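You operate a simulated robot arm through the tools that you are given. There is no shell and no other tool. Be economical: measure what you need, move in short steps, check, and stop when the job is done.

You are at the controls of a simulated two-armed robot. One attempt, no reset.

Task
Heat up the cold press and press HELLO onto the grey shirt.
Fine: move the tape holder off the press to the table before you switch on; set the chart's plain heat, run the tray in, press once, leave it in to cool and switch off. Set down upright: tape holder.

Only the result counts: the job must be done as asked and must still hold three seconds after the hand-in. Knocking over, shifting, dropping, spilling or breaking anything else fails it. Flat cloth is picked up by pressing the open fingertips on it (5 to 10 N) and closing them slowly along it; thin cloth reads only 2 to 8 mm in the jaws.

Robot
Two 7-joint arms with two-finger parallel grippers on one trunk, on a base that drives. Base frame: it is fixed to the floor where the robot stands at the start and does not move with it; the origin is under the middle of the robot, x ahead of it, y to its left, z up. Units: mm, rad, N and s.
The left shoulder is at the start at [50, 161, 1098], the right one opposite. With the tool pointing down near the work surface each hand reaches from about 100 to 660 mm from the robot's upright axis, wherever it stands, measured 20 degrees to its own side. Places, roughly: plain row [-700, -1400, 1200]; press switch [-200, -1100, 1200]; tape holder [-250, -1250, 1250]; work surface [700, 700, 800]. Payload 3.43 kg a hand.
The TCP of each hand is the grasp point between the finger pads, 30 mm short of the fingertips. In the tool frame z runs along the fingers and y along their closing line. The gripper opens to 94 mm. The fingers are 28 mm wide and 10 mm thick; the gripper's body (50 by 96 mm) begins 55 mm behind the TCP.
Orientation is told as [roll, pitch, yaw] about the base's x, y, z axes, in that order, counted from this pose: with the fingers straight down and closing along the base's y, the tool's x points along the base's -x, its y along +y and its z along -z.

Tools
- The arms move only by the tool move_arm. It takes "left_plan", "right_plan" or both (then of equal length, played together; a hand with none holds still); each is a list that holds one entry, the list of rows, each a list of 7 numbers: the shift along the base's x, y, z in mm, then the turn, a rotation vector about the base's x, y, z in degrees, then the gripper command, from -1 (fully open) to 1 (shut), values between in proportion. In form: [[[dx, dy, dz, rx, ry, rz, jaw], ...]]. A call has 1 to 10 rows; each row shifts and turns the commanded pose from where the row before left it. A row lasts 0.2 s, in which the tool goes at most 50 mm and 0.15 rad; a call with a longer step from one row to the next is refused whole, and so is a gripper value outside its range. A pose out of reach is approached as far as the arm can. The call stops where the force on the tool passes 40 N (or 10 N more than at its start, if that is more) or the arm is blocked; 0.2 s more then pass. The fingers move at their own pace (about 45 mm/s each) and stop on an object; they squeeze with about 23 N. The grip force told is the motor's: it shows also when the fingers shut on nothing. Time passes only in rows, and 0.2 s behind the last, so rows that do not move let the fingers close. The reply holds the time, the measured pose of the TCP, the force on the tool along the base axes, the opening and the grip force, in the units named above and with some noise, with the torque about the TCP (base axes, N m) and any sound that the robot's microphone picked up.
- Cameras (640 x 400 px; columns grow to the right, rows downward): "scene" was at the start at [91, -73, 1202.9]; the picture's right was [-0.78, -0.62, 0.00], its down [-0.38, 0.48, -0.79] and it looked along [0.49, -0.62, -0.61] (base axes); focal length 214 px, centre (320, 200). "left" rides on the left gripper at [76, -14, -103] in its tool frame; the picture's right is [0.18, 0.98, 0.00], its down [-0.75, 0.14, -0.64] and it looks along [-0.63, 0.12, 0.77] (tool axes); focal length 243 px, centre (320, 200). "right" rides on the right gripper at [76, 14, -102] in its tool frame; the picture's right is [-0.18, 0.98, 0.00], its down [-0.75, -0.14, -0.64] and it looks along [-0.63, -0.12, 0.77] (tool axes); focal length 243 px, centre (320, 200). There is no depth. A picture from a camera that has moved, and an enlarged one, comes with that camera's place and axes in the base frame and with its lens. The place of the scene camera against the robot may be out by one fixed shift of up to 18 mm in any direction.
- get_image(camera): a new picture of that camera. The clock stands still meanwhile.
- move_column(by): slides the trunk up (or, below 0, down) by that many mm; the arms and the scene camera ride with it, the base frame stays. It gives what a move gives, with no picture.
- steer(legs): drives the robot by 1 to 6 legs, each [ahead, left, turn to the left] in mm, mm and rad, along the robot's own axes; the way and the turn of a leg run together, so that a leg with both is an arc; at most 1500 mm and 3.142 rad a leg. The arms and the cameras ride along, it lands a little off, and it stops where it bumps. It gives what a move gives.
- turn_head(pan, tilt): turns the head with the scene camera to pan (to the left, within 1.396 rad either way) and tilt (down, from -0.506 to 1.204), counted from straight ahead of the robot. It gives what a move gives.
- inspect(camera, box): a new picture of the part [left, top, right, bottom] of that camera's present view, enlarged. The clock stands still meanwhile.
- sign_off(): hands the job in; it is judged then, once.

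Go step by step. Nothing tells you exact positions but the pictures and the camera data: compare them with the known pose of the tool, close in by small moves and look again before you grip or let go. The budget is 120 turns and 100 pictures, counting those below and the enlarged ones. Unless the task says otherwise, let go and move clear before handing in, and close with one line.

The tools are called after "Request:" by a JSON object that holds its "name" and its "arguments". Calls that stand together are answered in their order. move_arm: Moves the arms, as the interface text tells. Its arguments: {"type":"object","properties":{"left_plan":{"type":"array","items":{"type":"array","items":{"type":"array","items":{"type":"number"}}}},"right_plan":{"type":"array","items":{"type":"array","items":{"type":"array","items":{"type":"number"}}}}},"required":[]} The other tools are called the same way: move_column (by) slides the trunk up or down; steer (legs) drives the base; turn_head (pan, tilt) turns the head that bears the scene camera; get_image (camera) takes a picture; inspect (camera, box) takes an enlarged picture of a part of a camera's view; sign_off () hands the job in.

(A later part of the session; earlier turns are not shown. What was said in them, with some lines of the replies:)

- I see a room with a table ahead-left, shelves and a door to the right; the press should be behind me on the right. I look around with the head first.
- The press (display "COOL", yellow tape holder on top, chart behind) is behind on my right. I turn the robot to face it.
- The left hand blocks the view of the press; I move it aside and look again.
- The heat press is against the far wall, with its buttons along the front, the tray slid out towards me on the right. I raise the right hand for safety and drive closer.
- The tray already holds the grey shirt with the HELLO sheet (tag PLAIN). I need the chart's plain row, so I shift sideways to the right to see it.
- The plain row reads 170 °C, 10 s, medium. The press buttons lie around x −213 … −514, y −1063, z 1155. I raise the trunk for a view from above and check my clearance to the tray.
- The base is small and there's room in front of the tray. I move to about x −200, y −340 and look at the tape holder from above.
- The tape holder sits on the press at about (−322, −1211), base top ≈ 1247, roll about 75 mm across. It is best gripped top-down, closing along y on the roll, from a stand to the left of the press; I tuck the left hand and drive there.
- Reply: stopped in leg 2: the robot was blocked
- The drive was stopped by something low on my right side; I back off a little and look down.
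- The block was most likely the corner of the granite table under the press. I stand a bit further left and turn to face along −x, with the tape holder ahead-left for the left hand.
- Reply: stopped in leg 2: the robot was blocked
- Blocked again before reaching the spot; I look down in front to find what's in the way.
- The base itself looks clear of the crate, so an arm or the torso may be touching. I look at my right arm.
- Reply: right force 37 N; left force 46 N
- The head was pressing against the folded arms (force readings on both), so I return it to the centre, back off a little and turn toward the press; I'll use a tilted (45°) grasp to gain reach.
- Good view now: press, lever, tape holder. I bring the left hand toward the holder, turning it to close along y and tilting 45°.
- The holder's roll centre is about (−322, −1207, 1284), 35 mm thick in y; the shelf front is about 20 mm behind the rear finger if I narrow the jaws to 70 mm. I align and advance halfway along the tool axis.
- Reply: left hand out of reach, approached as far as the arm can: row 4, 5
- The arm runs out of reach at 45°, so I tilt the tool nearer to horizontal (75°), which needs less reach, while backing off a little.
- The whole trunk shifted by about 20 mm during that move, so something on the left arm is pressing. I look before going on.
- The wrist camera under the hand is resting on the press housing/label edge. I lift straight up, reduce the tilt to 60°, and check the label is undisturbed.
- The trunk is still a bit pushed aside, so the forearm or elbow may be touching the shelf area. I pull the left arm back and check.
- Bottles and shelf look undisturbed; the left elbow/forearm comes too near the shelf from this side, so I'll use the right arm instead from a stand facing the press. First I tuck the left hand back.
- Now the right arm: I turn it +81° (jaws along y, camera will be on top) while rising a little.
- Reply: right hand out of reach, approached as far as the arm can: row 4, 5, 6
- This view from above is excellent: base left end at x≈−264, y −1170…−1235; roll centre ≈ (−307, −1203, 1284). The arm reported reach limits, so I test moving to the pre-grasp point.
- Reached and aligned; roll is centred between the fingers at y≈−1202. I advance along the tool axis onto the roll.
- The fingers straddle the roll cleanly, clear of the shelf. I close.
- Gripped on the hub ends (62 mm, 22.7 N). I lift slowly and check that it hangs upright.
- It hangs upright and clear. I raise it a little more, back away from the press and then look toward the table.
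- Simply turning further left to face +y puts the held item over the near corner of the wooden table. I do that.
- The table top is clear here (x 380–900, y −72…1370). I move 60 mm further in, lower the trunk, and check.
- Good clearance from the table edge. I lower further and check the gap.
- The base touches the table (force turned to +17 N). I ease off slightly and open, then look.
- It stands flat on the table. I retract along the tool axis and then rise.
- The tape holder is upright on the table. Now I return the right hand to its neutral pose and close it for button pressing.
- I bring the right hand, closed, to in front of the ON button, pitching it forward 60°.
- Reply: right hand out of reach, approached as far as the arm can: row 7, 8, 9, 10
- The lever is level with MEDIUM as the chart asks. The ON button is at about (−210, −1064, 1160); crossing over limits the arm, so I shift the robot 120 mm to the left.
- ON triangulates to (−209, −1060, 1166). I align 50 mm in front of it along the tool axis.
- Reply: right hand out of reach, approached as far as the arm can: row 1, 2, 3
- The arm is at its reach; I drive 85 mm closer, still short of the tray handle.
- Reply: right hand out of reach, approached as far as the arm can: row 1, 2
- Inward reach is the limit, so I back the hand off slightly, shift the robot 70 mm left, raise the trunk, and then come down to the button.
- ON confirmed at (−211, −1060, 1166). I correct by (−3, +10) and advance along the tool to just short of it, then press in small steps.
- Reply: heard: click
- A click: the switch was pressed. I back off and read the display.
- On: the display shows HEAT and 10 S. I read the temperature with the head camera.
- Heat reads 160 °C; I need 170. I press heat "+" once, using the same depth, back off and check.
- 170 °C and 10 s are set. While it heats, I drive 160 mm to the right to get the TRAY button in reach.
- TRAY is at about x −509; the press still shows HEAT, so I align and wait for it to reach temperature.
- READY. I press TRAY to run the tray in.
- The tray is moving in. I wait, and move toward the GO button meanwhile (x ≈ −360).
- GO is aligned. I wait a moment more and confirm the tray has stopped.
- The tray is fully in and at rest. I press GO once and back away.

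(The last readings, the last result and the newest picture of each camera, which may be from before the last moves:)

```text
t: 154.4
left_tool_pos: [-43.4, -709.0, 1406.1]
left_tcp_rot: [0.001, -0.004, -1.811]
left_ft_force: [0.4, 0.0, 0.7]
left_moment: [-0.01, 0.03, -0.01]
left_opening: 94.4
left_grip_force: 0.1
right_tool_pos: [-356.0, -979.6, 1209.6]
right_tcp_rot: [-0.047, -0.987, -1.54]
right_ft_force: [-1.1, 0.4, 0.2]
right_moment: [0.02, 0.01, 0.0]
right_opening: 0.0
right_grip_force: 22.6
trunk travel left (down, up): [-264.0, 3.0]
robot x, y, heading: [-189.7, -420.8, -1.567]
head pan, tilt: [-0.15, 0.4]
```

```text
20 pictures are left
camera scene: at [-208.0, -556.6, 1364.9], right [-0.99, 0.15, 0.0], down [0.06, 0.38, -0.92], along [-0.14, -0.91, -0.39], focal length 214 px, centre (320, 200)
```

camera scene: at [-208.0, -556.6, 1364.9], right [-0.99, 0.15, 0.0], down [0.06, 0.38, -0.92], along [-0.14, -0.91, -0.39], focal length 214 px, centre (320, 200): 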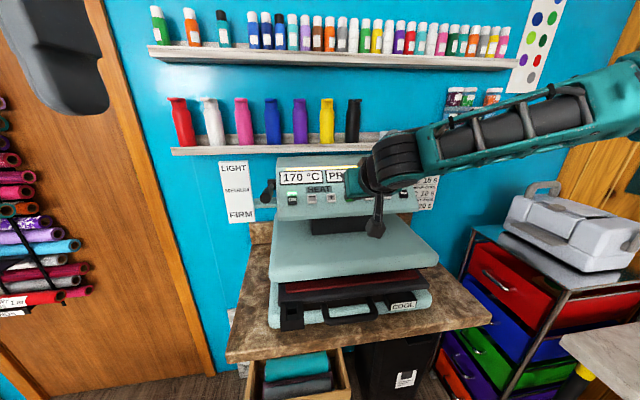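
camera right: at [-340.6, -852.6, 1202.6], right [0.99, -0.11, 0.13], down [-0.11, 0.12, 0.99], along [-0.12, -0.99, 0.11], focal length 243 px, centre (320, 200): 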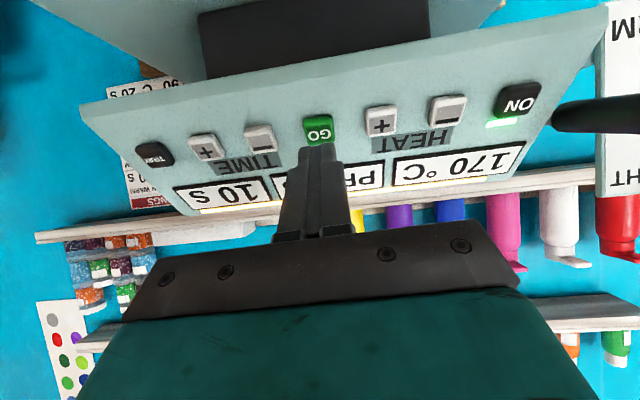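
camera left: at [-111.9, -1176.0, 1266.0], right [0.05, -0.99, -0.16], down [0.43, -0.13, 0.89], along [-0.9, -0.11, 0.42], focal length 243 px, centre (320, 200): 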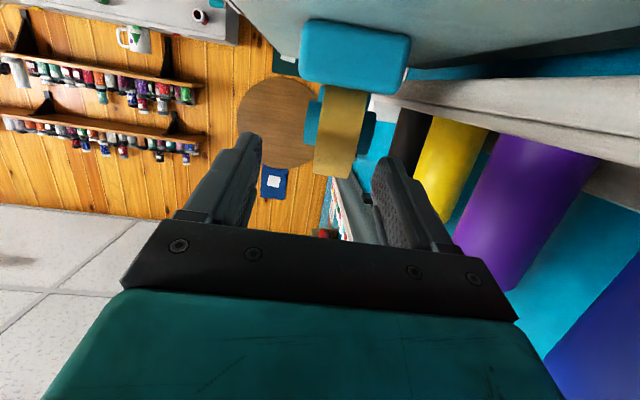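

Pressing. While the 10 s run, I shift the robot back left for the ON/OFF button.

Request:
{"name": "steer", "arguments": {"legs": [[0, 155, 0]]}}

Request:
{"name": "move_arm", "arguments": {"right_plan": [[[0, 0, 0, 0, 0, 0, 1], [0, 0, 0, 0, 0, 0, 1], [0, 0, 0, 0, 0, 0, 1], [0, 0, 0, 0, 0, 0, 1], [0, 0, 0, 0, 0, 0, 1], [0, 0, 0, 0, 0, 0, 1], [0, 0, 0, 0, 0, 0, 1], [0, 0, 0, 0, 0, 0, 1], [0, 0, 0, 0, 0, 0, 1], [0, 0, 0, 0, 0, 0, 1]]]}}

Request:
{"name": "move_arm", "arguments": {"right_plan": [[[0, 0, 0, 0, 0, 0, 1], [0, 0, 0, 0, 0, 0, 1], [0, 0, 0, 0, 0, 0, 1], [0, 0, 0, 0, 0, 0, 1], [0, 0, 0, 0, 0, 0, 1], [0, 0, 0, 0, 0, 0, 1], [0, 0, 0, 0, 0, 0, 1], [0, 0, 0, 0, 0, 0, 1], [0, 0, 0, 0, 0, 0, 1], [0, 0, 0, 0, 0, 0, 1]]]}}

Request:
{"name": "move_arm", "arguments": {"right_plan": [[[0, 0, 0, 0, 0, 0, 1], [0, 0, 0, 0, 0, 0, 1], [0, 0, 0, 0, 0, 0, 1], [0, 0, 0, 0, 0, 0, 1], [0, 0, 0, 0, 0, 0, 1], [0, 0, 0, 0, 0, 0, 1], [0, 0, 0, 0, 0, 0, 1], [0, 0, 0, 0, 0, 0, 1], [0, 0, 0, 0, 0, 0, 1], [0, 0, 0, 0, 0, 0, 1]]]}}

Request:
{"name": "move_arm", "arguments": {"right_plan": [[[0, 0, 0, 0, 0, 0, 1], [0, 0, 0, 0, 0, 0, 1], [0, 0, 0, 0, 0, 0, 1], [0, 0, 0, 0, 0, 0, 1], [0, 0, 0, 0, 0, 0, 1], [0, 0, 0, 0, 0, 0, 1], [0, 0, 0, 0, 0, 0, 1], [0, 0, 0, 0, 0, 0, 1], [0, 0, 0, 0, 0, 0, 1], [0, 0, 0, 0, 0, 0, 1]]]}}

Request:
{"name": "get_image", "arguments": {"camera": "right"}}

Request:
{"name": "get_image", "arguments": {"camera": "scene"}}

```text
t: 156.4
left_tool_pos: [112.3, -710.6, 1407.3]
left_tcp_rot: [-0.001, -0.001, -1.812]
left_ft_force: [-0.4, -0.7, 0.6]
left_moment: [0.03, -0.02, 0.0]
left_opening: 94.1
left_grip_force: 0.0
right_tool_pos: [-200.2, -979.1, 1209.6]
right_tcp_rot: [-0.049, -0.985, -1.543]
right_ft_force: [-0.2, 0.8, -0.3]
right_moment: [-0.01, 0.03, -0.03]
right_opening: 0.2
right_grip_force: 22.2
trunk travel left (down, up): [-264.0, 3.0]
robot x, y, heading: [-35.2, -420.4, -1.576]
head pan, tilt: [-0.15, 0.4]
```

```text
t: 158.6
left_tool_pos: [113.9, -710.4, 1405.9]
left_tcp_rot: [0.001, -0.002, -1.811]
left_ft_force: [-0.5, -0.8, -0.2]
left_moment: [0.01, 0.03, 0.01]
left_opening: 94.0
left_grip_force: 0.1
right_tool_pos: [-201.0, -979.6, 1210.1]
right_tcp_rot: [-0.047, -0.984, -1.54]
right_ft_force: [-0.3, 0.6, 0.0]
right_moment: [0.02, 0.0, -0.01]
right_opening: 0.3
right_grip_force: 23.0
trunk travel left (down, up): [-264.0, 3.0]
robot x, y, heading: [-35.3, -419.3, -1.569]
head pan, tilt: [-0.15, 0.4]
```

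```text
t: 160.8
left_tool_pos: [112.9, -710.5, 1406.1]
left_tcp_rot: [-0.002, -0.003, -1.812]
left_ft_force: [-0.3, -0.4, 0.1]
left_moment: [-0.02, -0.03, 0.03]
left_opening: 94.1
left_grip_force: 0.0
right_tool_pos: [-199.8, -980.3, 1209.9]
right_tcp_rot: [-0.048, -0.984, -1.542]
right_ft_force: [0.2, -0.1, -0.3]
right_moment: [0.01, 0.02, 0.0]
right_opening: 0.1
right_grip_force: 23.5
trunk travel left (down, up): [-264.0, 3.0]
robot x, y, heading: [-33.7, -422.9, -1.575]
head pan, tilt: [-0.15, 0.4]
```

```text
t: 163.0
left_tool_pos: [113.6, -710.8, 1406.4]
left_tcp_rot: [-0.001, -0.005, -1.811]
left_ft_force: [-0.3, 0.6, 0.5]
left_moment: [-0.01, 0.0, 0.05]
left_opening: 93.6
left_grip_force: 0.1
right_tool_pos: [-200.1, -979.6, 1209.8]
right_tcp_rot: [-0.047, -0.984, -1.541]
right_ft_force: [0.4, -0.9, 0.3]
right_moment: [0.01, 0.0, -0.01]
right_opening: 0.0
right_grip_force: 22.6
trunk travel left (down, up): [-264.0, 3.0]
robot x, y, heading: [-34.4, -420.5, -1.574]
head pan, tilt: [-0.15, 0.4]
```

```text
t: 165.2
left_tool_pos: [113.5, -709.9, 1406.0]
left_tcp_rot: [0.0, -0.003, -1.812]
left_ft_force: [0.1, 1.2, -0.9]
left_moment: [0.0, -0.01, 0.0]
left_opening: 93.9
left_grip_force: 0.1
right_tool_pos: [-200.0, -980.6, 1210.3]
right_tcp_rot: [-0.048, -0.985, -1.541]
right_ft_force: [0.1, -0.3, 0.4]
right_moment: [0.0, 0.01, 0.0]
right_opening: 0.0
right_grip_force: 23.1
trunk travel left (down, up): [-264.0, 3.0]
robot x, y, heading: [-35.4, -419.6, -1.567]
head pan, tilt: [-0.15, 0.4]
```

```text
19 pictures are left
camera right: at [-184.6, -852.7, 1202.4], right [0.99, -0.11, 0.13], down [-0.11, 0.12, 0.99], along [-0.13, -0.99, 0.11], focal length 243 px, centre (320, 200)
```

right: 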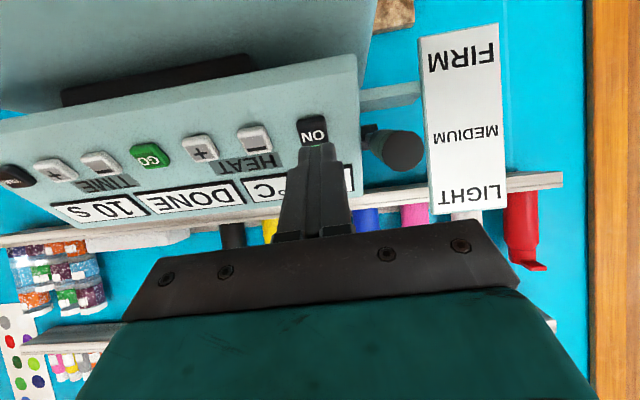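

```text
18 pictures are left
camera scene: at [-51.4, -556.7, 1364.8], right [-0.99, 0.15, 0.0], down [0.06, 0.38, -0.92], along [-0.14, -0.91, -0.39], focal length 214 px, centre (320, 200)
```

scene: 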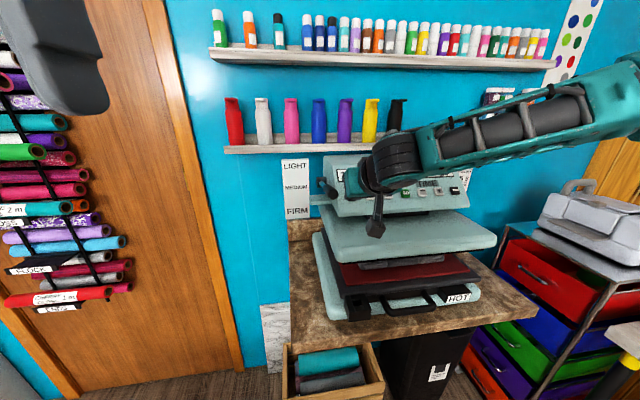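

DONE: the platen is up and the tray tag reads HOT. I switch the press off now and leave the tray in to cool.

Request:
{"name": "move_arm", "arguments": {"right_plan": [[[-7, -20, -9, 0, 0, 0, 1], [0, -20, -9, 0, 0, 0, 1], [0, -4, -3, 0, 0, 0, 1], [0, -3, -2.5, 0, 0, 0, 1], [0, -2, -2, 0, 0, 0, 1], [0, 0, 0, 0, 0, 0, 1]]]}}

Request:
{"name": "move_arm", "arguments": {"right_plan": [[[0, 15, 6, 0, 0, 0, 1], [0, 20, 10, 0, 0, 0, 1], [0, 20, 15, 0, 0, 0, 1], [-20, 20, 10, 0, 0, 0, 1], [-40, 20, 0, 0, 0, 0, 1], [-40, 20, 0, 0, 0, 0, 1]]]}}

Request:
{"name": "get_image", "arguments": {"camera": "right"}}

```text
t: 166.6
left_tool_pos: [114.4, -710.4, 1406.6]
left_tcp_rot: [-0.001, -0.005, -1.812]
left_ft_force: [0.0, -0.9, -0.3]
left_moment: [0.01, 0.03, -0.07]
left_opening: 94.0
left_grip_force: 0.1
right_tool_pos: [-206.0, -1028.2, 1185.1]
right_tcp_rot: [-0.047, -0.984, -1.54]
right_ft_force: [0.5, 0.7, 2.1]
right_moment: [-0.03, 0.0, 0.01]
right_opening: 0.0
right_grip_force: 23.4
trunk travel left (down, up): [-264.0, 3.0]
robot x, y, heading: [-33.3, -421.7, -1.573]
head pan, tilt: [-0.15, 0.4]
heard: click
```

```text
t: 168.0
left_tool_pos: [112.3, -709.5, 1406.9]
left_tcp_rot: [0.002, -0.004, -1.813]
left_ft_force: [-0.2, -0.3, -0.2]
left_moment: [0.0, -0.03, -0.02]
left_opening: 94.0
left_grip_force: 0.1
right_tool_pos: [-311.0, -909.0, 1228.0]
right_tcp_rot: [-0.045, -0.986, -1.541]
right_ft_force: [0.6, 0.2, -0.4]
right_moment: [-0.02, -0.05, 0.01]
right_opening: 0.0
right_grip_force: 23.2
trunk travel left (down, up): [-264.0, 3.0]
robot x, y, heading: [-37.1, -418.7, -1.573]
head pan, tilt: [-0.15, 0.4]
```

```text
17 pictures are left
camera right: at [-295.2, -781.7, 1220.0], right [0.99, -0.11, 0.13], down [-0.12, 0.12, 0.99], along [-0.12, -0.99, 0.11], focal length 243 px, centre (320, 200)
```

right: 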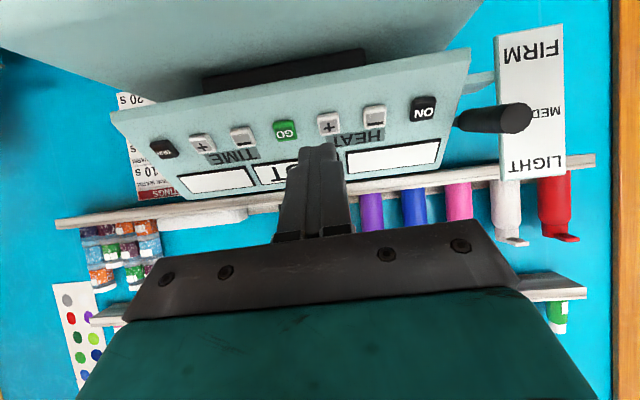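

Switched off (display reads HOT only). I back away and wait for the tray to cool.

Request:
{"name": "steer", "arguments": {"legs": [[-250, 0, 0]]}}

Request:
{"name": "move_arm", "arguments": {"right_plan": [[[0, 0, 0, 0, 0, 0, 1], [0, 0, 0, 0, 0, 0, 1], [0, 0, 0, 0, 0, 0, 1], [0, 0, 0, 0, 0, 0, 1], [0, 0, 0, 0, 0, 0, 1], [0, 0, 0, 0, 0, 0, 1], [0, 0, 0, 0, 0, 0, 1], [0, 0, 0, 0, 0, 0, 1], [0, 0, 0, 0, 0, 0, 1], [0, 0, 0, 0, 0, 0, 1]]]}}

Request:
{"name": "move_arm", "arguments": {"right_plan": [[[0, 0, 0, 0, 0, 0, 1], [0, 0, 0, 0, 0, 0, 1], [0, 0, 0, 0, 0, 0, 1], [0, 0, 0, 0, 0, 0, 1], [0, 0, 0, 0, 0, 0, 1], [0, 0, 0, 0, 0, 0, 1], [0, 0, 0, 0, 0, 0, 1], [0, 0, 0, 0, 0, 0, 1], [0, 0, 0, 0, 0, 0, 1], [0, 0, 0, 0, 0, 0, 1]]]}}

Request:
{"name": "move_arm", "arguments": {"right_plan": [[[0, 0, 0, 0, 0, 0, 1], [0, 0, 0, 0, 0, 0, 1], [0, 0, 0, 0, 0, 0, 1], [0, 0, 0, 0, 0, 0, 1], [0, 0, 0, 0, 0, 0, 1], [0, 0, 0, 0, 0, 0, 1], [0, 0, 0, 0, 0, 0, 1], [0, 0, 0, 0, 0, 0, 1], [0, 0, 0, 0, 0, 0, 1], [0, 0, 0, 0, 0, 0, 1]]]}}

Request:
{"name": "move_arm", "arguments": {"right_plan": [[[0, 0, 0, 0, 0, 0, 1], [0, 0, 0, 0, 0, 0, 1], [0, 0, 0, 0, 0, 0, 1], [0, 0, 0, 0, 0, 0, 1], [0, 0, 0, 0, 0, 0, 1], [0, 0, 0, 0, 0, 0, 1], [0, 0, 0, 0, 0, 0, 1], [0, 0, 0, 0, 0, 0, 1], [0, 0, 0, 0, 0, 0, 1], [0, 0, 0, 0, 0, 0, 1]]]}}

Request:
{"name": "move_arm", "arguments": {"right_plan": [[[0, 0, 0, 0, 0, 0, 1], [0, 0, 0, 0, 0, 0, 1], [0, 0, 0, 0, 0, 0, 1], [0, 0, 0, 0, 0, 0, 1], [0, 0, 0, 0, 0, 0, 1], [0, 0, 0, 0, 0, 0, 1], [0, 0, 0, 0, 0, 0, 1], [0, 0, 0, 0, 0, 0, 1], [0, 0, 0, 0, 0, 0, 1], [0, 0, 0, 0, 0, 0, 1]]]}}

Request:
{"name": "inspect", "arguments": {"camera": "scene", "box": [260, 120, 500, 280]}}

```text
t: 169.8
left_tool_pos: [111.5, -462.6, 1407.0]
left_tcp_rot: [0.0, -0.003, -1.814]
left_ft_force: [-0.1, -0.2, 0.0]
left_moment: [-0.03, 0.01, 0.02]
left_opening: 94.3
left_grip_force: 0.1
right_tool_pos: [-310.2, -662.1, 1228.3]
right_tcp_rot: [-0.046, -0.987, -1.542]
right_ft_force: [0.1, 0.5, 0.4]
right_moment: [0.03, 0.02, -0.01]
right_opening: 0.0
right_grip_force: 22.7
trunk travel left (down, up): [-264.0, 3.0]
robot x, y, heading: [-37.8, -173.5, -1.572]
head pan, tilt: [-0.15, 0.4]
```

```text
t: 172.0
left_tool_pos: [111.9, -463.3, 1406.0]
left_tcp_rot: [0.0, -0.002, -1.815]
left_ft_force: [-0.6, -0.1, -0.4]
left_moment: [0.03, 0.0, -0.02]
left_opening: 94.0
left_grip_force: 0.1
right_tool_pos: [-310.6, -662.8, 1227.0]
right_tcp_rot: [-0.047, -0.984, -1.54]
right_ft_force: [0.4, -0.1, -0.7]
right_moment: [0.0, -0.04, -0.01]
right_opening: 0.0
right_grip_force: 23.0
trunk travel left (down, up): [-264.0, 3.0]
robot x, y, heading: [-34.7, -172.0, -1.573]
head pan, tilt: [-0.15, 0.4]
```

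```text
t: 174.2
left_tool_pos: [111.8, -463.1, 1406.0]
left_tcp_rot: [0.0, -0.003, -1.815]
left_ft_force: [-0.1, -0.7, 0.3]
left_moment: [0.01, 0.02, 0.02]
left_opening: 94.2
left_grip_force: 0.2
right_tool_pos: [-311.0, -661.7, 1227.6]
right_tcp_rot: [-0.047, -0.985, -1.543]
right_ft_force: [-0.7, 0.3, 0.1]
right_moment: [0.0, 0.0, 0.0]
right_opening: 0.2
right_grip_force: 22.9
trunk travel left (down, up): [-264.0, 3.0]
robot x, y, heading: [-37.0, -175.3, -1.573]
head pan, tilt: [-0.15, 0.4]
```

```text
t: 176.4
left_tool_pos: [112.5, -462.9, 1406.2]
left_tcp_rot: [0.0, -0.003, -1.817]
left_ft_force: [-0.2, 0.1, -0.3]
left_moment: [-0.01, 0.02, 0.01]
left_opening: 93.9
left_grip_force: 0.2
right_tool_pos: [-311.0, -663.4, 1227.5]
right_tcp_rot: [-0.047, -0.982, -1.544]
right_ft_force: [0.3, 0.6, 0.1]
right_moment: [0.02, -0.01, -0.02]
right_opening: 0.0
right_grip_force: 23.3
trunk travel left (down, up): [-264.0, 3.0]
robot x, y, heading: [-35.0, -171.7, -1.571]
head pan, tilt: [-0.15, 0.4]
```

```text
t: 178.6
left_tool_pos: [113.0, -463.5, 1405.4]
left_tcp_rot: [0.0, -0.003, -1.814]
left_ft_force: [-0.3, 0.5, -0.2]
left_moment: [0.0, 0.0, -0.03]
left_opening: 94.2
left_grip_force: 0.1
right_tool_pos: [-309.9, -662.4, 1228.9]
right_tcp_rot: [-0.046, -0.985, -1.543]
right_ft_force: [0.4, 0.4, -0.3]
right_moment: [0.01, 0.01, -0.03]
right_opening: 0.0
right_grip_force: 22.8
trunk travel left (down, up): [-264.0, 3.0]
robot x, y, heading: [-33.3, -171.1, -1.573]
head pan, tilt: [-0.15, 0.4]
```

```text
t: 180.8
left_tool_pos: [112.1, -463.8, 1406.8]
left_tcp_rot: [-0.001, -0.003, -1.814]
left_ft_force: [0.3, 0.7, -0.3]
left_moment: [0.02, -0.01, 0.01]
left_opening: 94.0
left_grip_force: 0.0
right_tool_pos: [-311.1, -662.5, 1226.6]
right_tcp_rot: [-0.047, -0.985, -1.543]
right_ft_force: [-0.6, 0.3, -0.1]
right_moment: [0.02, 0.0, -0.02]
right_opening: 0.0
right_grip_force: 22.5
trunk travel left (down, up): [-264.0, 3.0]
robot x, y, heading: [-35.8, -168.9, -1.571]
head pan, tilt: [-0.15, 0.4]
```

```text
2.50 times, centred on (380, 200) of scene
camera zoom: at [-51.7, -309.5, 1364.8], right [-0.99, 0.15, 0.0], down [0.06, 0.38, -0.92], along [-0.14, -0.91, -0.39], focal length 536 px, centre (170, 200)
```

zoom: 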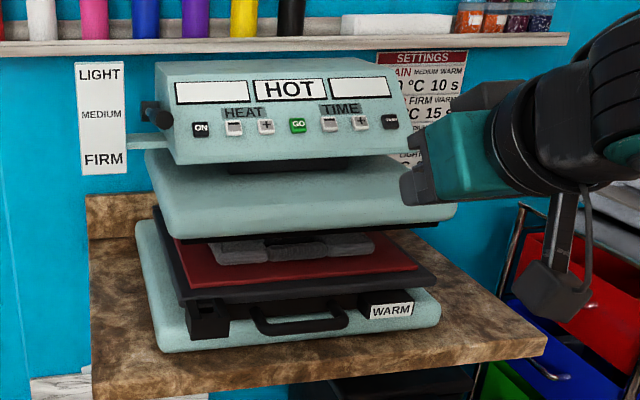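

The tray tag now reads WARM. I wait on until it reads COOL.

Request:
{"name": "move_arm", "arguments": {"right_plan": [[[0, 0, 0, 0, 0, 0, 1], [0, 0, 0, 0, 0, 0, 1], [0, 0, 0, 0, 0, 0, 1], [0, 0, 0, 0, 0, 0, 1], [0, 0, 0, 0, 0, 0, 1], [0, 0, 0, 0, 0, 0, 1], [0, 0, 0, 0, 0, 0, 1], [0, 0, 0, 0, 0, 0, 1], [0, 0, 0, 0, 0, 0, 1], [0, 0, 0, 0, 0, 0, 1]]]}}

Request:
{"name": "move_arm", "arguments": {"right_plan": [[[0, 0, 0, 0, 0, 0, 1], [0, 0, 0, 0, 0, 0, 1], [0, 0, 0, 0, 0, 0, 1], [0, 0, 0, 0, 0, 0, 1], [0, 0, 0, 0, 0, 0, 1], [0, 0, 0, 0, 0, 0, 1], [0, 0, 0, 0, 0, 0, 1], [0, 0, 0, 0, 0, 0, 1], [0, 0, 0, 0, 0, 0, 1], [0, 0, 0, 0, 0, 0, 1]]]}}

Request:
{"name": "move_arm", "arguments": {"right_plan": [[[0, 0, 0, 0, 0, 0, 1], [0, 0, 0, 0, 0, 0, 1], [0, 0, 0, 0, 0, 0, 1], [0, 0, 0, 0, 0, 0, 1], [0, 0, 0, 0, 0, 0, 1], [0, 0, 0, 0, 0, 0, 1], [0, 0, 0, 0, 0, 0, 1], [0, 0, 0, 0, 0, 0, 1], [0, 0, 0, 0, 0, 0, 1], [0, 0, 0, 0, 0, 0, 1]]]}}

Request:
{"name": "move_arm", "arguments": {"right_plan": [[[0, 0, 0, 0, 0, 0, 1], [0, 0, 0, 0, 0, 0, 1], [0, 0, 0, 0, 0, 0, 1], [0, 0, 0, 0, 0, 0, 1], [0, 0, 0, 0, 0, 0, 1], [0, 0, 0, 0, 0, 0, 1], [0, 0, 0, 0, 0, 0, 1], [0, 0, 0, 0, 0, 0, 1], [0, 0, 0, 0, 0, 0, 1], [0, 0, 0, 0, 0, 0, 1]]]}}

Request:
{"name": "move_arm", "arguments": {"right_plan": [[[0, 0, 0, 0, 0, 0, 1], [0, 0, 0, 0, 0, 0, 1], [0, 0, 0, 0, 0, 0, 1], [0, 0, 0, 0, 0, 0, 1], [0, 0, 0, 0, 0, 0, 1], [0, 0, 0, 0, 0, 0, 1], [0, 0, 0, 0, 0, 0, 1], [0, 0, 0, 0, 0, 0, 1], [0, 0, 0, 0, 0, 0, 1], [0, 0, 0, 0, 0, 0, 1]]]}}

Request:
{"name": "move_arm", "arguments": {"right_plan": [[[0, 0, 0, 0, 0, 0, 1], [0, 0, 0, 0, 0, 0, 1], [0, 0, 0, 0, 0, 0, 1], [0, 0, 0, 0, 0, 0, 1], [0, 0, 0, 0, 0, 0, 1], [0, 0, 0, 0, 0, 0, 1], [0, 0, 0, 0, 0, 0, 1], [0, 0, 0, 0, 0, 0, 1], [0, 0, 0, 0, 0, 0, 1], [0, 0, 0, 0, 0, 0, 1]]]}}

Request:
{"name": "inspect", "arguments": {"camera": "scene", "box": [260, 120, 500, 280]}}

```text
t: 183.0
left_tool_pos: [111.5, -462.0, 1405.9]
left_tcp_rot: [0.0, -0.003, -1.817]
left_ft_force: [0.1, -0.4, 0.2]
left_moment: [0.04, 0.03, -0.04]
left_opening: 94.0
left_grip_force: 0.0
right_tool_pos: [-310.0, -664.0, 1228.0]
right_tcp_rot: [-0.048, -0.984, -1.543]
right_ft_force: [0.4, -0.6, -0.2]
right_moment: [-0.01, -0.03, 0.02]
right_opening: 0.0
right_grip_force: 23.2
trunk travel left (down, up): [-264.0, 3.0]
robot x, y, heading: [-34.8, -173.7, -1.567]
head pan, tilt: [-0.15, 0.4]
```

```text
t: 185.2
left_tool_pos: [112.0, -463.5, 1404.4]
left_tcp_rot: [-0.001, -0.003, -1.816]
left_ft_force: [0.0, -0.2, 0.8]
left_moment: [0.0, -0.04, -0.02]
left_opening: 93.8
left_grip_force: 0.1
right_tool_pos: [-311.5, -661.4, 1227.2]
right_tcp_rot: [-0.046, -0.985, -1.543]
right_ft_force: [-0.5, 0.5, -0.4]
right_moment: [0.01, 0.0, -0.01]
right_opening: 0.0
right_grip_force: 22.8
trunk travel left (down, up): [-264.0, 3.0]
robot x, y, heading: [-35.7, -174.0, -1.575]
head pan, tilt: [-0.15, 0.4]
```

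```text
t: 187.4
left_tool_pos: [112.2, -463.2, 1404.9]
left_tcp_rot: [-0.001, -0.002, -1.816]
left_ft_force: [0.1, -0.1, -0.6]
left_moment: [-0.02, -0.04, -0.01]
left_opening: 93.9
left_grip_force: 0.0
right_tool_pos: [-310.3, -660.9, 1227.4]
right_tcp_rot: [-0.047, -0.985, -1.543]
right_ft_force: [0.5, 0.0, 0.1]
right_moment: [-0.02, 0.0, -0.02]
right_opening: 0.0
right_grip_force: 22.8
trunk travel left (down, up): [-264.0, 3.0]
robot x, y, heading: [-35.1, -174.9, -1.574]
head pan, tilt: [-0.15, 0.4]
```

```text
t: 189.6
left_tool_pos: [113.0, -463.3, 1406.5]
left_tcp_rot: [0.001, -0.003, -1.814]
left_ft_force: [-0.4, 0.0, 0.5]
left_moment: [0.02, -0.01, -0.01]
left_opening: 93.9
left_grip_force: 0.1
right_tool_pos: [-310.9, -661.9, 1226.6]
right_tcp_rot: [-0.047, -0.986, -1.543]
right_ft_force: [-0.8, -0.7, -0.1]
right_moment: [-0.01, 0.0, -0.04]
right_opening: 0.3
right_grip_force: 23.5
trunk travel left (down, up): [-264.0, 3.0]
robot x, y, heading: [-33.6, -173.8, -1.57]
head pan, tilt: [-0.15, 0.4]
```

```text
t: 191.8
left_tool_pos: [112.0, -463.6, 1406.9]
left_tcp_rot: [0.0, -0.004, -1.817]
left_ft_force: [0.3, 0.4, -0.4]
left_moment: [0.0, 0.02, 0.0]
left_opening: 94.2
left_grip_force: 0.0
right_tool_pos: [-311.3, -661.6, 1226.8]
right_tcp_rot: [-0.048, -0.986, -1.543]
right_ft_force: [0.4, 0.2, -0.2]
right_moment: [-0.01, 0.01, 0.01]
right_opening: 0.0
right_grip_force: 23.0
trunk travel left (down, up): [-264.0, 3.0]
robot x, y, heading: [-35.3, -176.7, -1.571]
head pan, tilt: [-0.15, 0.4]
```

```text
t: 194.0
left_tool_pos: [112.9, -463.5, 1405.2]
left_tcp_rot: [-0.001, -0.003, -1.815]
left_ft_force: [0.0, -0.7, -0.2]
left_moment: [0.04, 0.02, -0.01]
left_opening: 94.1
left_grip_force: 0.1
right_tool_pos: [-309.6, -662.1, 1227.3]
right_tcp_rot: [-0.047, -0.984, -1.543]
right_ft_force: [0.3, -0.2, -0.2]
right_moment: [0.01, -0.02, 0.0]
right_opening: 0.0
right_grip_force: 22.1
trunk travel left (down, up): [-264.0, 3.0]
robot x, y, heading: [-36.5, -171.4, -1.572]
head pan, tilt: [-0.15, 0.4]
```

```text
2.50 times, centred on (380, 200) of scene
camera zoom: at [-51.7, -309.5, 1364.8], right [-0.99, 0.15, 0.0], down [0.06, 0.38, -0.92], along [-0.14, -0.91, -0.39], focal length 536 px, centre (170, 200)
```

zoom: 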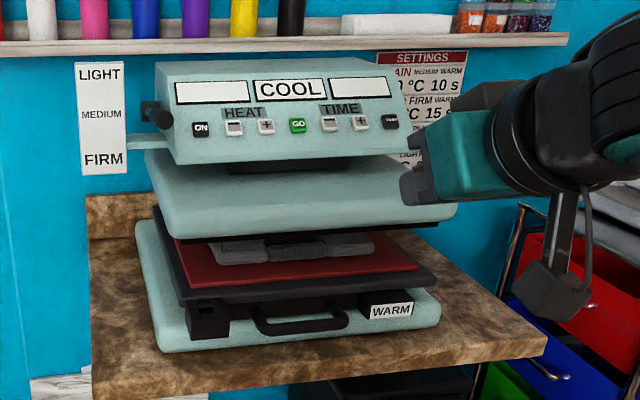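

The press itself is COOL; the tray tag still says WARM, so I keep waiting.

Request:
{"name": "move_arm", "arguments": {"right_plan": [[[0, 0, 0, 0, 0, 0, 1], [0, 0, 0, 0, 0, 0, 1], [0, 0, 0, 0, 0, 0, 1], [0, 0, 0, 0, 0, 0, 1], [0, 0, 0, 0, 0, 0, 1], [0, 0, 0, 0, 0, 0, 1], [0, 0, 0, 0, 0, 0, 1], [0, 0, 0, 0, 0, 0, 1], [0, 0, 0, 0, 0, 0, 1], [0, 0, 0, 0, 0, 0, 1]]]}}

Request:
{"name": "move_arm", "arguments": {"right_plan": [[[0, 0, 0, 0, 0, 0, 1], [0, 0, 0, 0, 0, 0, 1], [0, 0, 0, 0, 0, 0, 1], [0, 0, 0, 0, 0, 0, 1], [0, 0, 0, 0, 0, 0, 1], [0, 0, 0, 0, 0, 0, 1], [0, 0, 0, 0, 0, 0, 1], [0, 0, 0, 0, 0, 0, 1], [0, 0, 0, 0, 0, 0, 1], [0, 0, 0, 0, 0, 0, 1]]]}}

Request:
{"name": "move_arm", "arguments": {"right_plan": [[[0, 0, 0, 0, 0, 0, 1], [0, 0, 0, 0, 0, 0, 1], [0, 0, 0, 0, 0, 0, 1], [0, 0, 0, 0, 0, 0, 1], [0, 0, 0, 0, 0, 0, 1], [0, 0, 0, 0, 0, 0, 1], [0, 0, 0, 0, 0, 0, 1], [0, 0, 0, 0, 0, 0, 1], [0, 0, 0, 0, 0, 0, 1], [0, 0, 0, 0, 0, 0, 1]]]}}

Request:
{"name": "move_arm", "arguments": {"right_plan": [[[0, 0, 0, 0, 0, 0, 1], [0, 0, 0, 0, 0, 0, 1], [0, 0, 0, 0, 0, 0, 1], [0, 0, 0, 0, 0, 0, 1], [0, 0, 0, 0, 0, 0, 1], [0, 0, 0, 0, 0, 0, 1], [0, 0, 0, 0, 0, 0, 1], [0, 0, 0, 0, 0, 0, 1], [0, 0, 0, 0, 0, 0, 1], [0, 0, 0, 0, 0, 0, 1]]]}}

Request:
{"name": "move_arm", "arguments": {"right_plan": [[[0, 0, 0, 0, 0, 0, 1], [0, 0, 0, 0, 0, 0, 1], [0, 0, 0, 0, 0, 0, 1], [0, 0, 0, 0, 0, 0, 1], [0, 0, 0, 0, 0, 0, 1], [0, 0, 0, 0, 0, 0, 1], [0, 0, 0, 0, 0, 0, 1], [0, 0, 0, 0, 0, 0, 1], [0, 0, 0, 0, 0, 0, 1], [0, 0, 0, 0, 0, 0, 1]]]}}

Request:
{"name": "move_arm", "arguments": {"right_plan": [[[0, 0, 0, 0, 0, 0, 1], [0, 0, 0, 0, 0, 0, 1], [0, 0, 0, 0, 0, 0, 1], [0, 0, 0, 0, 0, 0, 1], [0, 0, 0, 0, 0, 0, 1], [0, 0, 0, 0, 0, 0, 1], [0, 0, 0, 0, 0, 0, 1], [0, 0, 0, 0, 0, 0, 1], [0, 0, 0, 0, 0, 0, 1], [0, 0, 0, 0, 0, 0, 1]]]}}

Request:
{"name": "inspect", "arguments": {"camera": "scene", "box": [260, 120, 500, 280]}}

```text
t: 196.2
left_tool_pos: [112.1, -463.5, 1406.8]
left_tcp_rot: [0.001, -0.002, -1.817]
left_ft_force: [0.5, -0.4, 1.3]
left_moment: [-0.03, 0.01, 0.0]
left_opening: 94.0
left_grip_force: 0.1
right_tool_pos: [-310.9, -662.9, 1226.5]
right_tcp_rot: [-0.047, -0.984, -1.543]
right_ft_force: [-0.1, 0.1, -0.7]
right_moment: [0.01, -0.02, -0.01]
right_opening: 0.1
right_grip_force: 23.6
trunk travel left (down, up): [-264.0, 3.0]
robot x, y, heading: [-34.5, -173.6, -1.573]
head pan, tilt: [-0.15, 0.4]
```

```text
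t: 198.4
left_tool_pos: [113.1, -462.6, 1406.6]
left_tcp_rot: [0.0, -0.003, -1.815]
left_ft_force: [0.2, 0.1, 0.0]
left_moment: [-0.03, 0.02, 0.01]
left_opening: 93.9
left_grip_force: 0.0
right_tool_pos: [-309.3, -662.2, 1228.5]
right_tcp_rot: [-0.048, -0.983, -1.543]
right_ft_force: [-1.0, 0.8, 0.0]
right_moment: [-0.01, 0.0, 0.0]
right_opening: 0.0
right_grip_force: 23.2
trunk travel left (down, up): [-264.0, 3.0]
robot x, y, heading: [-34.6, -171.9, -1.571]
head pan, tilt: [-0.15, 0.4]
```

```text
t: 200.6
left_tool_pos: [112.1, -463.3, 1405.5]
left_tcp_rot: [-0.001, -0.004, -1.815]
left_ft_force: [-0.5, 0.7, 0.1]
left_moment: [-0.01, -0.04, 0.03]
left_opening: 94.1
left_grip_force: 0.1
right_tool_pos: [-310.9, -662.1, 1228.4]
right_tcp_rot: [-0.047, -0.983, -1.542]
right_ft_force: [-0.3, -1.9, 0.2]
right_moment: [0.01, -0.02, 0.01]
right_opening: 0.0
right_grip_force: 22.8
trunk travel left (down, up): [-264.0, 3.0]
robot x, y, heading: [-35.2, -169.5, -1.571]
head pan, tilt: [-0.15, 0.4]
```

```text
t: 202.8
left_tool_pos: [112.6, -463.8, 1406.6]
left_tcp_rot: [0.001, -0.003, -1.814]
left_ft_force: [-0.8, 0.5, 0.2]
left_moment: [0.0, 0.03, -0.01]
left_opening: 94.1
left_grip_force: 0.0
right_tool_pos: [-311.5, -663.0, 1228.5]
right_tcp_rot: [-0.047, -0.984, -1.543]
right_ft_force: [-0.4, -0.4, 0.4]
right_moment: [0.01, -0.01, 0.01]
right_opening: 0.1
right_grip_force: 23.2
trunk travel left (down, up): [-264.0, 3.0]
robot x, y, heading: [-34.4, -173.4, -1.572]
head pan, tilt: [-0.15, 0.4]
```

```text
t: 205.0
left_tool_pos: [112.2, -462.6, 1405.8]
left_tcp_rot: [0.001, -0.004, -1.815]
left_ft_force: [-0.8, -0.4, 0.5]
left_moment: [0.0, 0.01, -0.01]
left_opening: 94.3
left_grip_force: 0.1
right_tool_pos: [-310.6, -661.1, 1227.7]
right_tcp_rot: [-0.048, -0.984, -1.542]
right_ft_force: [0.4, -0.1, 0.7]
right_moment: [-0.04, -0.02, -0.01]
right_opening: 0.0
right_grip_force: 23.2
trunk travel left (down, up): [-264.0, 3.0]
robot x, y, heading: [-32.8, -173.9, -1.575]
head pan, tilt: [-0.15, 0.4]
```

```text
t: 207.2
left_tool_pos: [111.5, -463.4, 1405.8]
left_tcp_rot: [-0.001, -0.004, -1.816]
left_ft_force: [0.6, -0.7, 0.7]
left_moment: [0.01, 0.0, 0.0]
left_opening: 94.1
left_grip_force: 0.0
right_tool_pos: [-312.4, -662.6, 1227.2]
right_tcp_rot: [-0.047, -0.985, -1.543]
right_ft_force: [-1.1, 0.2, 0.3]
right_moment: [0.04, 0.0, -0.02]
right_opening: 0.0
right_grip_force: 23.3
trunk travel left (down, up): [-264.0, 3.0]
robot x, y, heading: [-31.1, -172.3, -1.572]
head pan, tilt: [-0.15, 0.4]
```

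```text
2.50 times, centred on (380, 200) of scene
camera zoom: at [-51.7, -309.5, 1364.8], right [-0.99, 0.15, 0.0], down [0.06, 0.38, -0.92], along [-0.14, -0.91, -0.39], focal length 536 px, centre (170, 200)
```

zoom: 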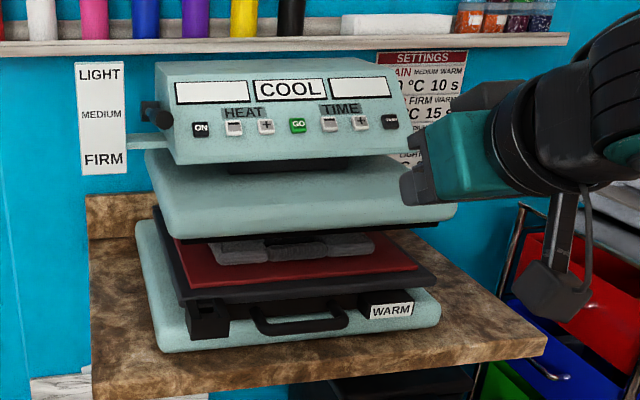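

Request:
{"name": "move_arm", "arguments": {"right_plan": [[[0, 0, 0, 0, 0, 0, 1], [0, 0, 0, 0, 0, 0, 1], [0, 0, 0, 0, 0, 0, 1], [0, 0, 0, 0, 0, 0, 1], [0, 0, 0, 0, 0, 0, 1], [0, 0, 0, 0, 0, 0, 1], [0, 0, 0, 0, 0, 0, 1], [0, 0, 0, 0, 0, 0, 1], [0, 0, 0, 0, 0, 0, 1], [0, 0, 0, 0, 0, 0, 1]]]}}

Request:
{"name": "move_arm", "arguments": {"right_plan": [[[0, 0, 0, 0, 0, 0, 1], [0, 0, 0, 0, 0, 0, 1], [0, 0, 0, 0, 0, 0, 1], [0, 0, 0, 0, 0, 0, 1], [0, 0, 0, 0, 0, 0, 1], [0, 0, 0, 0, 0, 0, 1], [0, 0, 0, 0, 0, 0, 1], [0, 0, 0, 0, 0, 0, 1], [0, 0, 0, 0, 0, 0, 1], [0, 0, 0, 0, 0, 0, 1]]]}}

Request:
{"name": "move_arm", "arguments": {"right_plan": [[[0, 0, 0, 0, 0, 0, 1], [0, 0, 0, 0, 0, 0, 1], [0, 0, 0, 0, 0, 0, 1], [0, 0, 0, 0, 0, 0, 1], [0, 0, 0, 0, 0, 0, 1], [0, 0, 0, 0, 0, 0, 1], [0, 0, 0, 0, 0, 0, 1], [0, 0, 0, 0, 0, 0, 1], [0, 0, 0, 0, 0, 0, 1], [0, 0, 0, 0, 0, 0, 1]]]}}

Request:
{"name": "move_arm", "arguments": {"right_plan": [[[0, 0, 0, 0, 0, 0, 1], [0, 0, 0, 0, 0, 0, 1], [0, 0, 0, 0, 0, 0, 1], [0, 0, 0, 0, 0, 0, 1], [0, 0, 0, 0, 0, 0, 1], [0, 0, 0, 0, 0, 0, 1], [0, 0, 0, 0, 0, 0, 1], [0, 0, 0, 0, 0, 0, 1], [0, 0, 0, 0, 0, 0, 1], [0, 0, 0, 0, 0, 0, 1]]]}}

Request:
{"name": "move_arm", "arguments": {"right_plan": [[[0, 0, 0, 0, 0, 0, 1], [0, 0, 0, 0, 0, 0, 1], [0, 0, 0, 0, 0, 0, 1], [0, 0, 0, 0, 0, 0, 1], [0, 0, 0, 0, 0, 0, 1], [0, 0, 0, 0, 0, 0, 1], [0, 0, 0, 0, 0, 0, 1], [0, 0, 0, 0, 0, 0, 1], [0, 0, 0, 0, 0, 0, 1], [0, 0, 0, 0, 0, 0, 1]]]}}

Request:
{"name": "move_arm", "arguments": {"right_plan": [[[0, 0, 0, 0, 0, 0, 1], [0, 0, 0, 0, 0, 0, 1], [0, 0, 0, 0, 0, 0, 1], [0, 0, 0, 0, 0, 0, 1], [0, 0, 0, 0, 0, 0, 1], [0, 0, 0, 0, 0, 0, 1], [0, 0, 0, 0, 0, 0, 1], [0, 0, 0, 0, 0, 0, 1], [0, 0, 0, 0, 0, 0, 1], [0, 0, 0, 0, 0, 0, 1]]]}}

Request:
{"name": "move_arm", "arguments": {"right_plan": [[[0, 0, 0, 0, 0, 0, 1], [0, 0, 0, 0, 0, 0, 1], [0, 0, 0, 0, 0, 0, 1], [0, 0, 0, 0, 0, 0, 1], [0, 0, 0, 0, 0, 0, 1], [0, 0, 0, 0, 0, 0, 1], [0, 0, 0, 0, 0, 0, 1], [0, 0, 0, 0, 0, 0, 1], [0, 0, 0, 0, 0, 0, 1], [0, 0, 0, 0, 0, 0, 1]]]}}

Request:
{"name": "move_arm", "arguments": {"right_plan": [[[0, 0, 0, 0, 0, 0, 1], [0, 0, 0, 0, 0, 0, 1], [0, 0, 0, 0, 0, 0, 1], [0, 0, 0, 0, 0, 0, 1], [0, 0, 0, 0, 0, 0, 1], [0, 0, 0, 0, 0, 0, 1], [0, 0, 0, 0, 0, 0, 1], [0, 0, 0, 0, 0, 0, 1], [0, 0, 0, 0, 0, 0, 1], [0, 0, 0, 0, 0, 0, 1]]]}}

Request:
{"name": "move_arm", "arguments": {"right_plan": [[[0, 0, 0, 0, 0, 0, 1], [0, 0, 0, 0, 0, 0, 1], [0, 0, 0, 0, 0, 0, 1], [0, 0, 0, 0, 0, 0, 1], [0, 0, 0, 0, 0, 0, 1], [0, 0, 0, 0, 0, 0, 1], [0, 0, 0, 0, 0, 0, 1], [0, 0, 0, 0, 0, 0, 1], [0, 0, 0, 0, 0, 0, 1], [0, 0, 0, 0, 0, 0, 1]]]}}

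Request:
{"name": "move_arm", "arguments": {"right_plan": [[[0, 0, 0, 0, 0, 0, 1], [0, 0, 0, 0, 0, 0, 1], [0, 0, 0, 0, 0, 0, 1], [0, 0, 0, 0, 0, 0, 1], [0, 0, 0, 0, 0, 0, 1], [0, 0, 0, 0, 0, 0, 1], [0, 0, 0, 0, 0, 0, 1], [0, 0, 0, 0, 0, 0, 1], [0, 0, 0, 0, 0, 0, 1], [0, 0, 0, 0, 0, 0, 1]]]}}

Request:
{"name": "inspect", "arguments": {"camera": "scene", "box": [260, 120, 500, 280]}}

```text
t: 209.4
left_tool_pos: [112.4, -464.2, 1405.5]
left_tcp_rot: [0.001, -0.004, -1.813]
left_ft_force: [-0.8, 0.2, -0.5]
left_moment: [0.03, -0.02, 0.02]
left_opening: 93.8
left_grip_force: 0.1
right_tool_pos: [-310.4, -662.2, 1228.3]
right_tcp_rot: [-0.047, -0.985, -1.543]
right_ft_force: [0.3, 0.4, 0.7]
right_moment: [-0.01, 0.01, -0.02]
right_opening: 0.0
right_grip_force: 23.1
trunk travel left (down, up): [-264.0, 3.0]
robot x, y, heading: [-36.9, -175.3, -1.573]
head pan, tilt: [-0.15, 0.4]
```

```text
t: 211.6
left_tool_pos: [112.3, -463.9, 1405.3]
left_tcp_rot: [0.0, -0.002, -1.816]
left_ft_force: [0.9, 0.4, -0.1]
left_moment: [-0.02, 0.0, 0.03]
left_opening: 93.9
left_grip_force: 0.0
right_tool_pos: [-310.4, -662.3, 1227.2]
right_tcp_rot: [-0.046, -0.985, -1.543]
right_ft_force: [0.5, -0.5, 1.0]
right_moment: [-0.03, -0.02, 0.03]
right_opening: 0.0
right_grip_force: 22.8
trunk travel left (down, up): [-264.0, 3.0]
robot x, y, heading: [-39.8, -175.3, -1.573]
head pan, tilt: [-0.15, 0.4]
```

```text
t: 213.8
left_tool_pos: [112.8, -462.9, 1406.4]
left_tcp_rot: [-0.001, -0.004, -1.815]
left_ft_force: [-0.2, -0.2, 0.2]
left_moment: [0.03, 0.03, 0.0]
left_opening: 93.9
left_grip_force: 0.1
right_tool_pos: [-310.4, -661.6, 1227.1]
right_tcp_rot: [-0.047, -0.984, -1.543]
right_ft_force: [-0.7, 0.3, -0.4]
right_moment: [0.01, 0.01, -0.04]
right_opening: 0.0
right_grip_force: 23.1
trunk travel left (down, up): [-264.0, 3.0]
robot x, y, heading: [-33.5, -172.1, -1.575]
head pan, tilt: [-0.15, 0.4]
```

```text
t: 216.0
left_tool_pos: [113.1, -462.7, 1406.1]
left_tcp_rot: [-0.001, -0.003, -1.815]
left_ft_force: [-0.1, -1.1, -0.6]
left_moment: [0.03, 0.01, 0.0]
left_opening: 94.1
left_grip_force: 0.1
right_tool_pos: [-310.1, -662.6, 1227.1]
right_tcp_rot: [-0.047, -0.985, -1.543]
right_ft_force: [0.2, 0.0, -0.2]
right_moment: [0.01, -0.02, 0.0]
right_opening: 0.0
right_grip_force: 23.4
trunk travel left (down, up): [-264.0, 3.0]
robot x, y, heading: [-35.6, -174.7, -1.578]
head pan, tilt: [-0.15, 0.4]
```

```text
t: 218.2
left_tool_pos: [111.7, -463.5, 1407.3]
left_tcp_rot: [0.0, -0.003, -1.815]
left_ft_force: [0.1, -0.5, 0.2]
left_moment: [0.01, 0.04, 0.0]
left_opening: 93.8
left_grip_force: 0.1
right_tool_pos: [-310.6, -661.9, 1228.2]
right_tcp_rot: [-0.049, -0.984, -1.542]
right_ft_force: [0.6, -0.7, 0.1]
right_moment: [0.03, 0.01, -0.03]
right_opening: 0.0
right_grip_force: 22.6
trunk travel left (down, up): [-264.0, 3.0]
robot x, y, heading: [-36.5, -174.3, -1.57]
head pan, tilt: [-0.15, 0.4]
```

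```text
t: 220.4
left_tool_pos: [112.0, -463.7, 1406.4]
left_tcp_rot: [0.001, -0.004, -1.815]
left_ft_force: [-0.5, -0.1, -0.1]
left_moment: [0.05, -0.03, 0.03]
left_opening: 94.1
left_grip_force: 0.0
right_tool_pos: [-310.4, -661.7, 1227.8]
right_tcp_rot: [-0.048, -0.983, -1.543]
right_ft_force: [0.3, 0.0, -0.6]
right_moment: [0.0, 0.03, -0.01]
right_opening: 0.0
right_grip_force: 23.1
trunk travel left (down, up): [-264.0, 3.0]
robot x, y, heading: [-33.8, -172.7, -1.575]
head pan, tilt: [-0.15, 0.4]
```

```text
t: 222.6
left_tool_pos: [112.7, -463.2, 1406.3]
left_tcp_rot: [0.0, -0.003, -1.817]
left_ft_force: [0.3, 0.2, -0.1]
left_moment: [0.02, 0.0, 0.01]
left_opening: 93.8
left_grip_force: 0.1
right_tool_pos: [-310.9, -661.9, 1227.2]
right_tcp_rot: [-0.047, -0.983, -1.542]
right_ft_force: [-0.8, 0.3, -0.1]
right_moment: [0.01, -0.02, -0.05]
right_opening: 0.0
right_grip_force: 22.9
trunk travel left (down, up): [-264.0, 3.0]
robot x, y, heading: [-37.8, -171.8, -1.577]
head pan, tilt: [-0.15, 0.4]
```

```text
t: 224.8
left_tool_pos: [112.4, -462.1, 1405.3]
left_tcp_rot: [0.0, -0.003, -1.815]
left_ft_force: [-1.0, 1.1, -0.7]
left_moment: [0.03, 0.01, -0.01]
left_opening: 94.1
left_grip_force: 0.1
right_tool_pos: [-310.7, -660.9, 1228.9]
right_tcp_rot: [-0.047, -0.985, -1.542]
right_ft_force: [-0.1, 0.2, -0.3]
right_moment: [-0.01, 0.02, 0.01]
right_opening: 0.0
right_grip_force: 23.4
trunk travel left (down, up): [-264.0, 3.0]
robot x, y, heading: [-34.7, -171.3, -1.573]
head pan, tilt: [-0.15, 0.4]
```

```text
t: 227.0
left_tool_pos: [112.5, -464.6, 1406.9]
left_tcp_rot: [0.001, -0.003, -1.816]
left_ft_force: [0.1, 0.1, 0.0]
left_moment: [-0.01, 0.01, -0.04]
left_opening: 93.9
left_grip_force: 0.0
right_tool_pos: [-309.3, -662.7, 1227.1]
right_tcp_rot: [-0.047, -0.983, -1.544]
right_ft_force: [0.3, -0.7, 0.3]
right_moment: [-0.01, -0.02, 0.01]
right_opening: 0.1
right_grip_force: 23.6
trunk travel left (down, up): [-264.0, 3.0]
robot x, y, heading: [-35.0, -172.0, -1.571]
head pan, tilt: [-0.15, 0.4]
```

```text
t: 229.2
left_tool_pos: [111.9, -462.3, 1406.6]
left_tcp_rot: [-0.002, -0.003, -1.816]
left_ft_force: [0.2, 0.1, -0.4]
left_moment: [-0.01, 0.0, -0.03]
left_opening: 94.0
left_grip_force: 0.1
right_tool_pos: [-311.0, -662.1, 1227.8]
right_tcp_rot: [-0.047, -0.984, -1.543]
right_ft_force: [0.1, 0.0, -0.3]
right_moment: [0.01, -0.01, 0.01]
right_opening: 0.0
right_grip_force: 23.1
trunk travel left (down, up): [-264.0, 3.0]
robot x, y, heading: [-36.9, -169.1, -1.573]
head pan, tilt: [-0.15, 0.4]
```

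```text
2.50 times, centred on (380, 200) of scene
camera zoom: at [-51.7, -309.5, 1364.8], right [-0.99, 0.15, 0.0], down [0.06, 0.38, -0.92], along [-0.14, -0.91, -0.39], focal length 536 px, centre (170, 200)
```

zoom: 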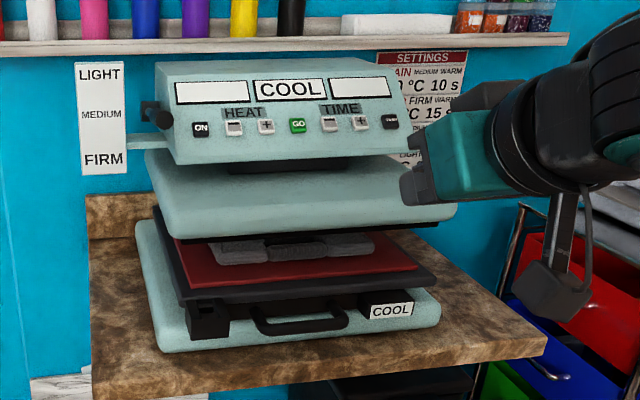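

Everything reads COOL, the press is off, the shirt is left in the tray, and the tape holder stands upright on the table. I hand in.

Request:
{"name": "sign_off", "arguments": {}}

```text
The job is handed in.
```

I pressed HELLO onto the grey shirt once at 170 °C for 10 s, left it in the tray until it read COOL, and switched the press off; the tape holder stands upright on the wooden table. While I was reaching for the holder, my left arm pressed against something by the press and shelf, and the base was stopped twice as I drove up. Nothing looked disturbed in the pictures afterwards.
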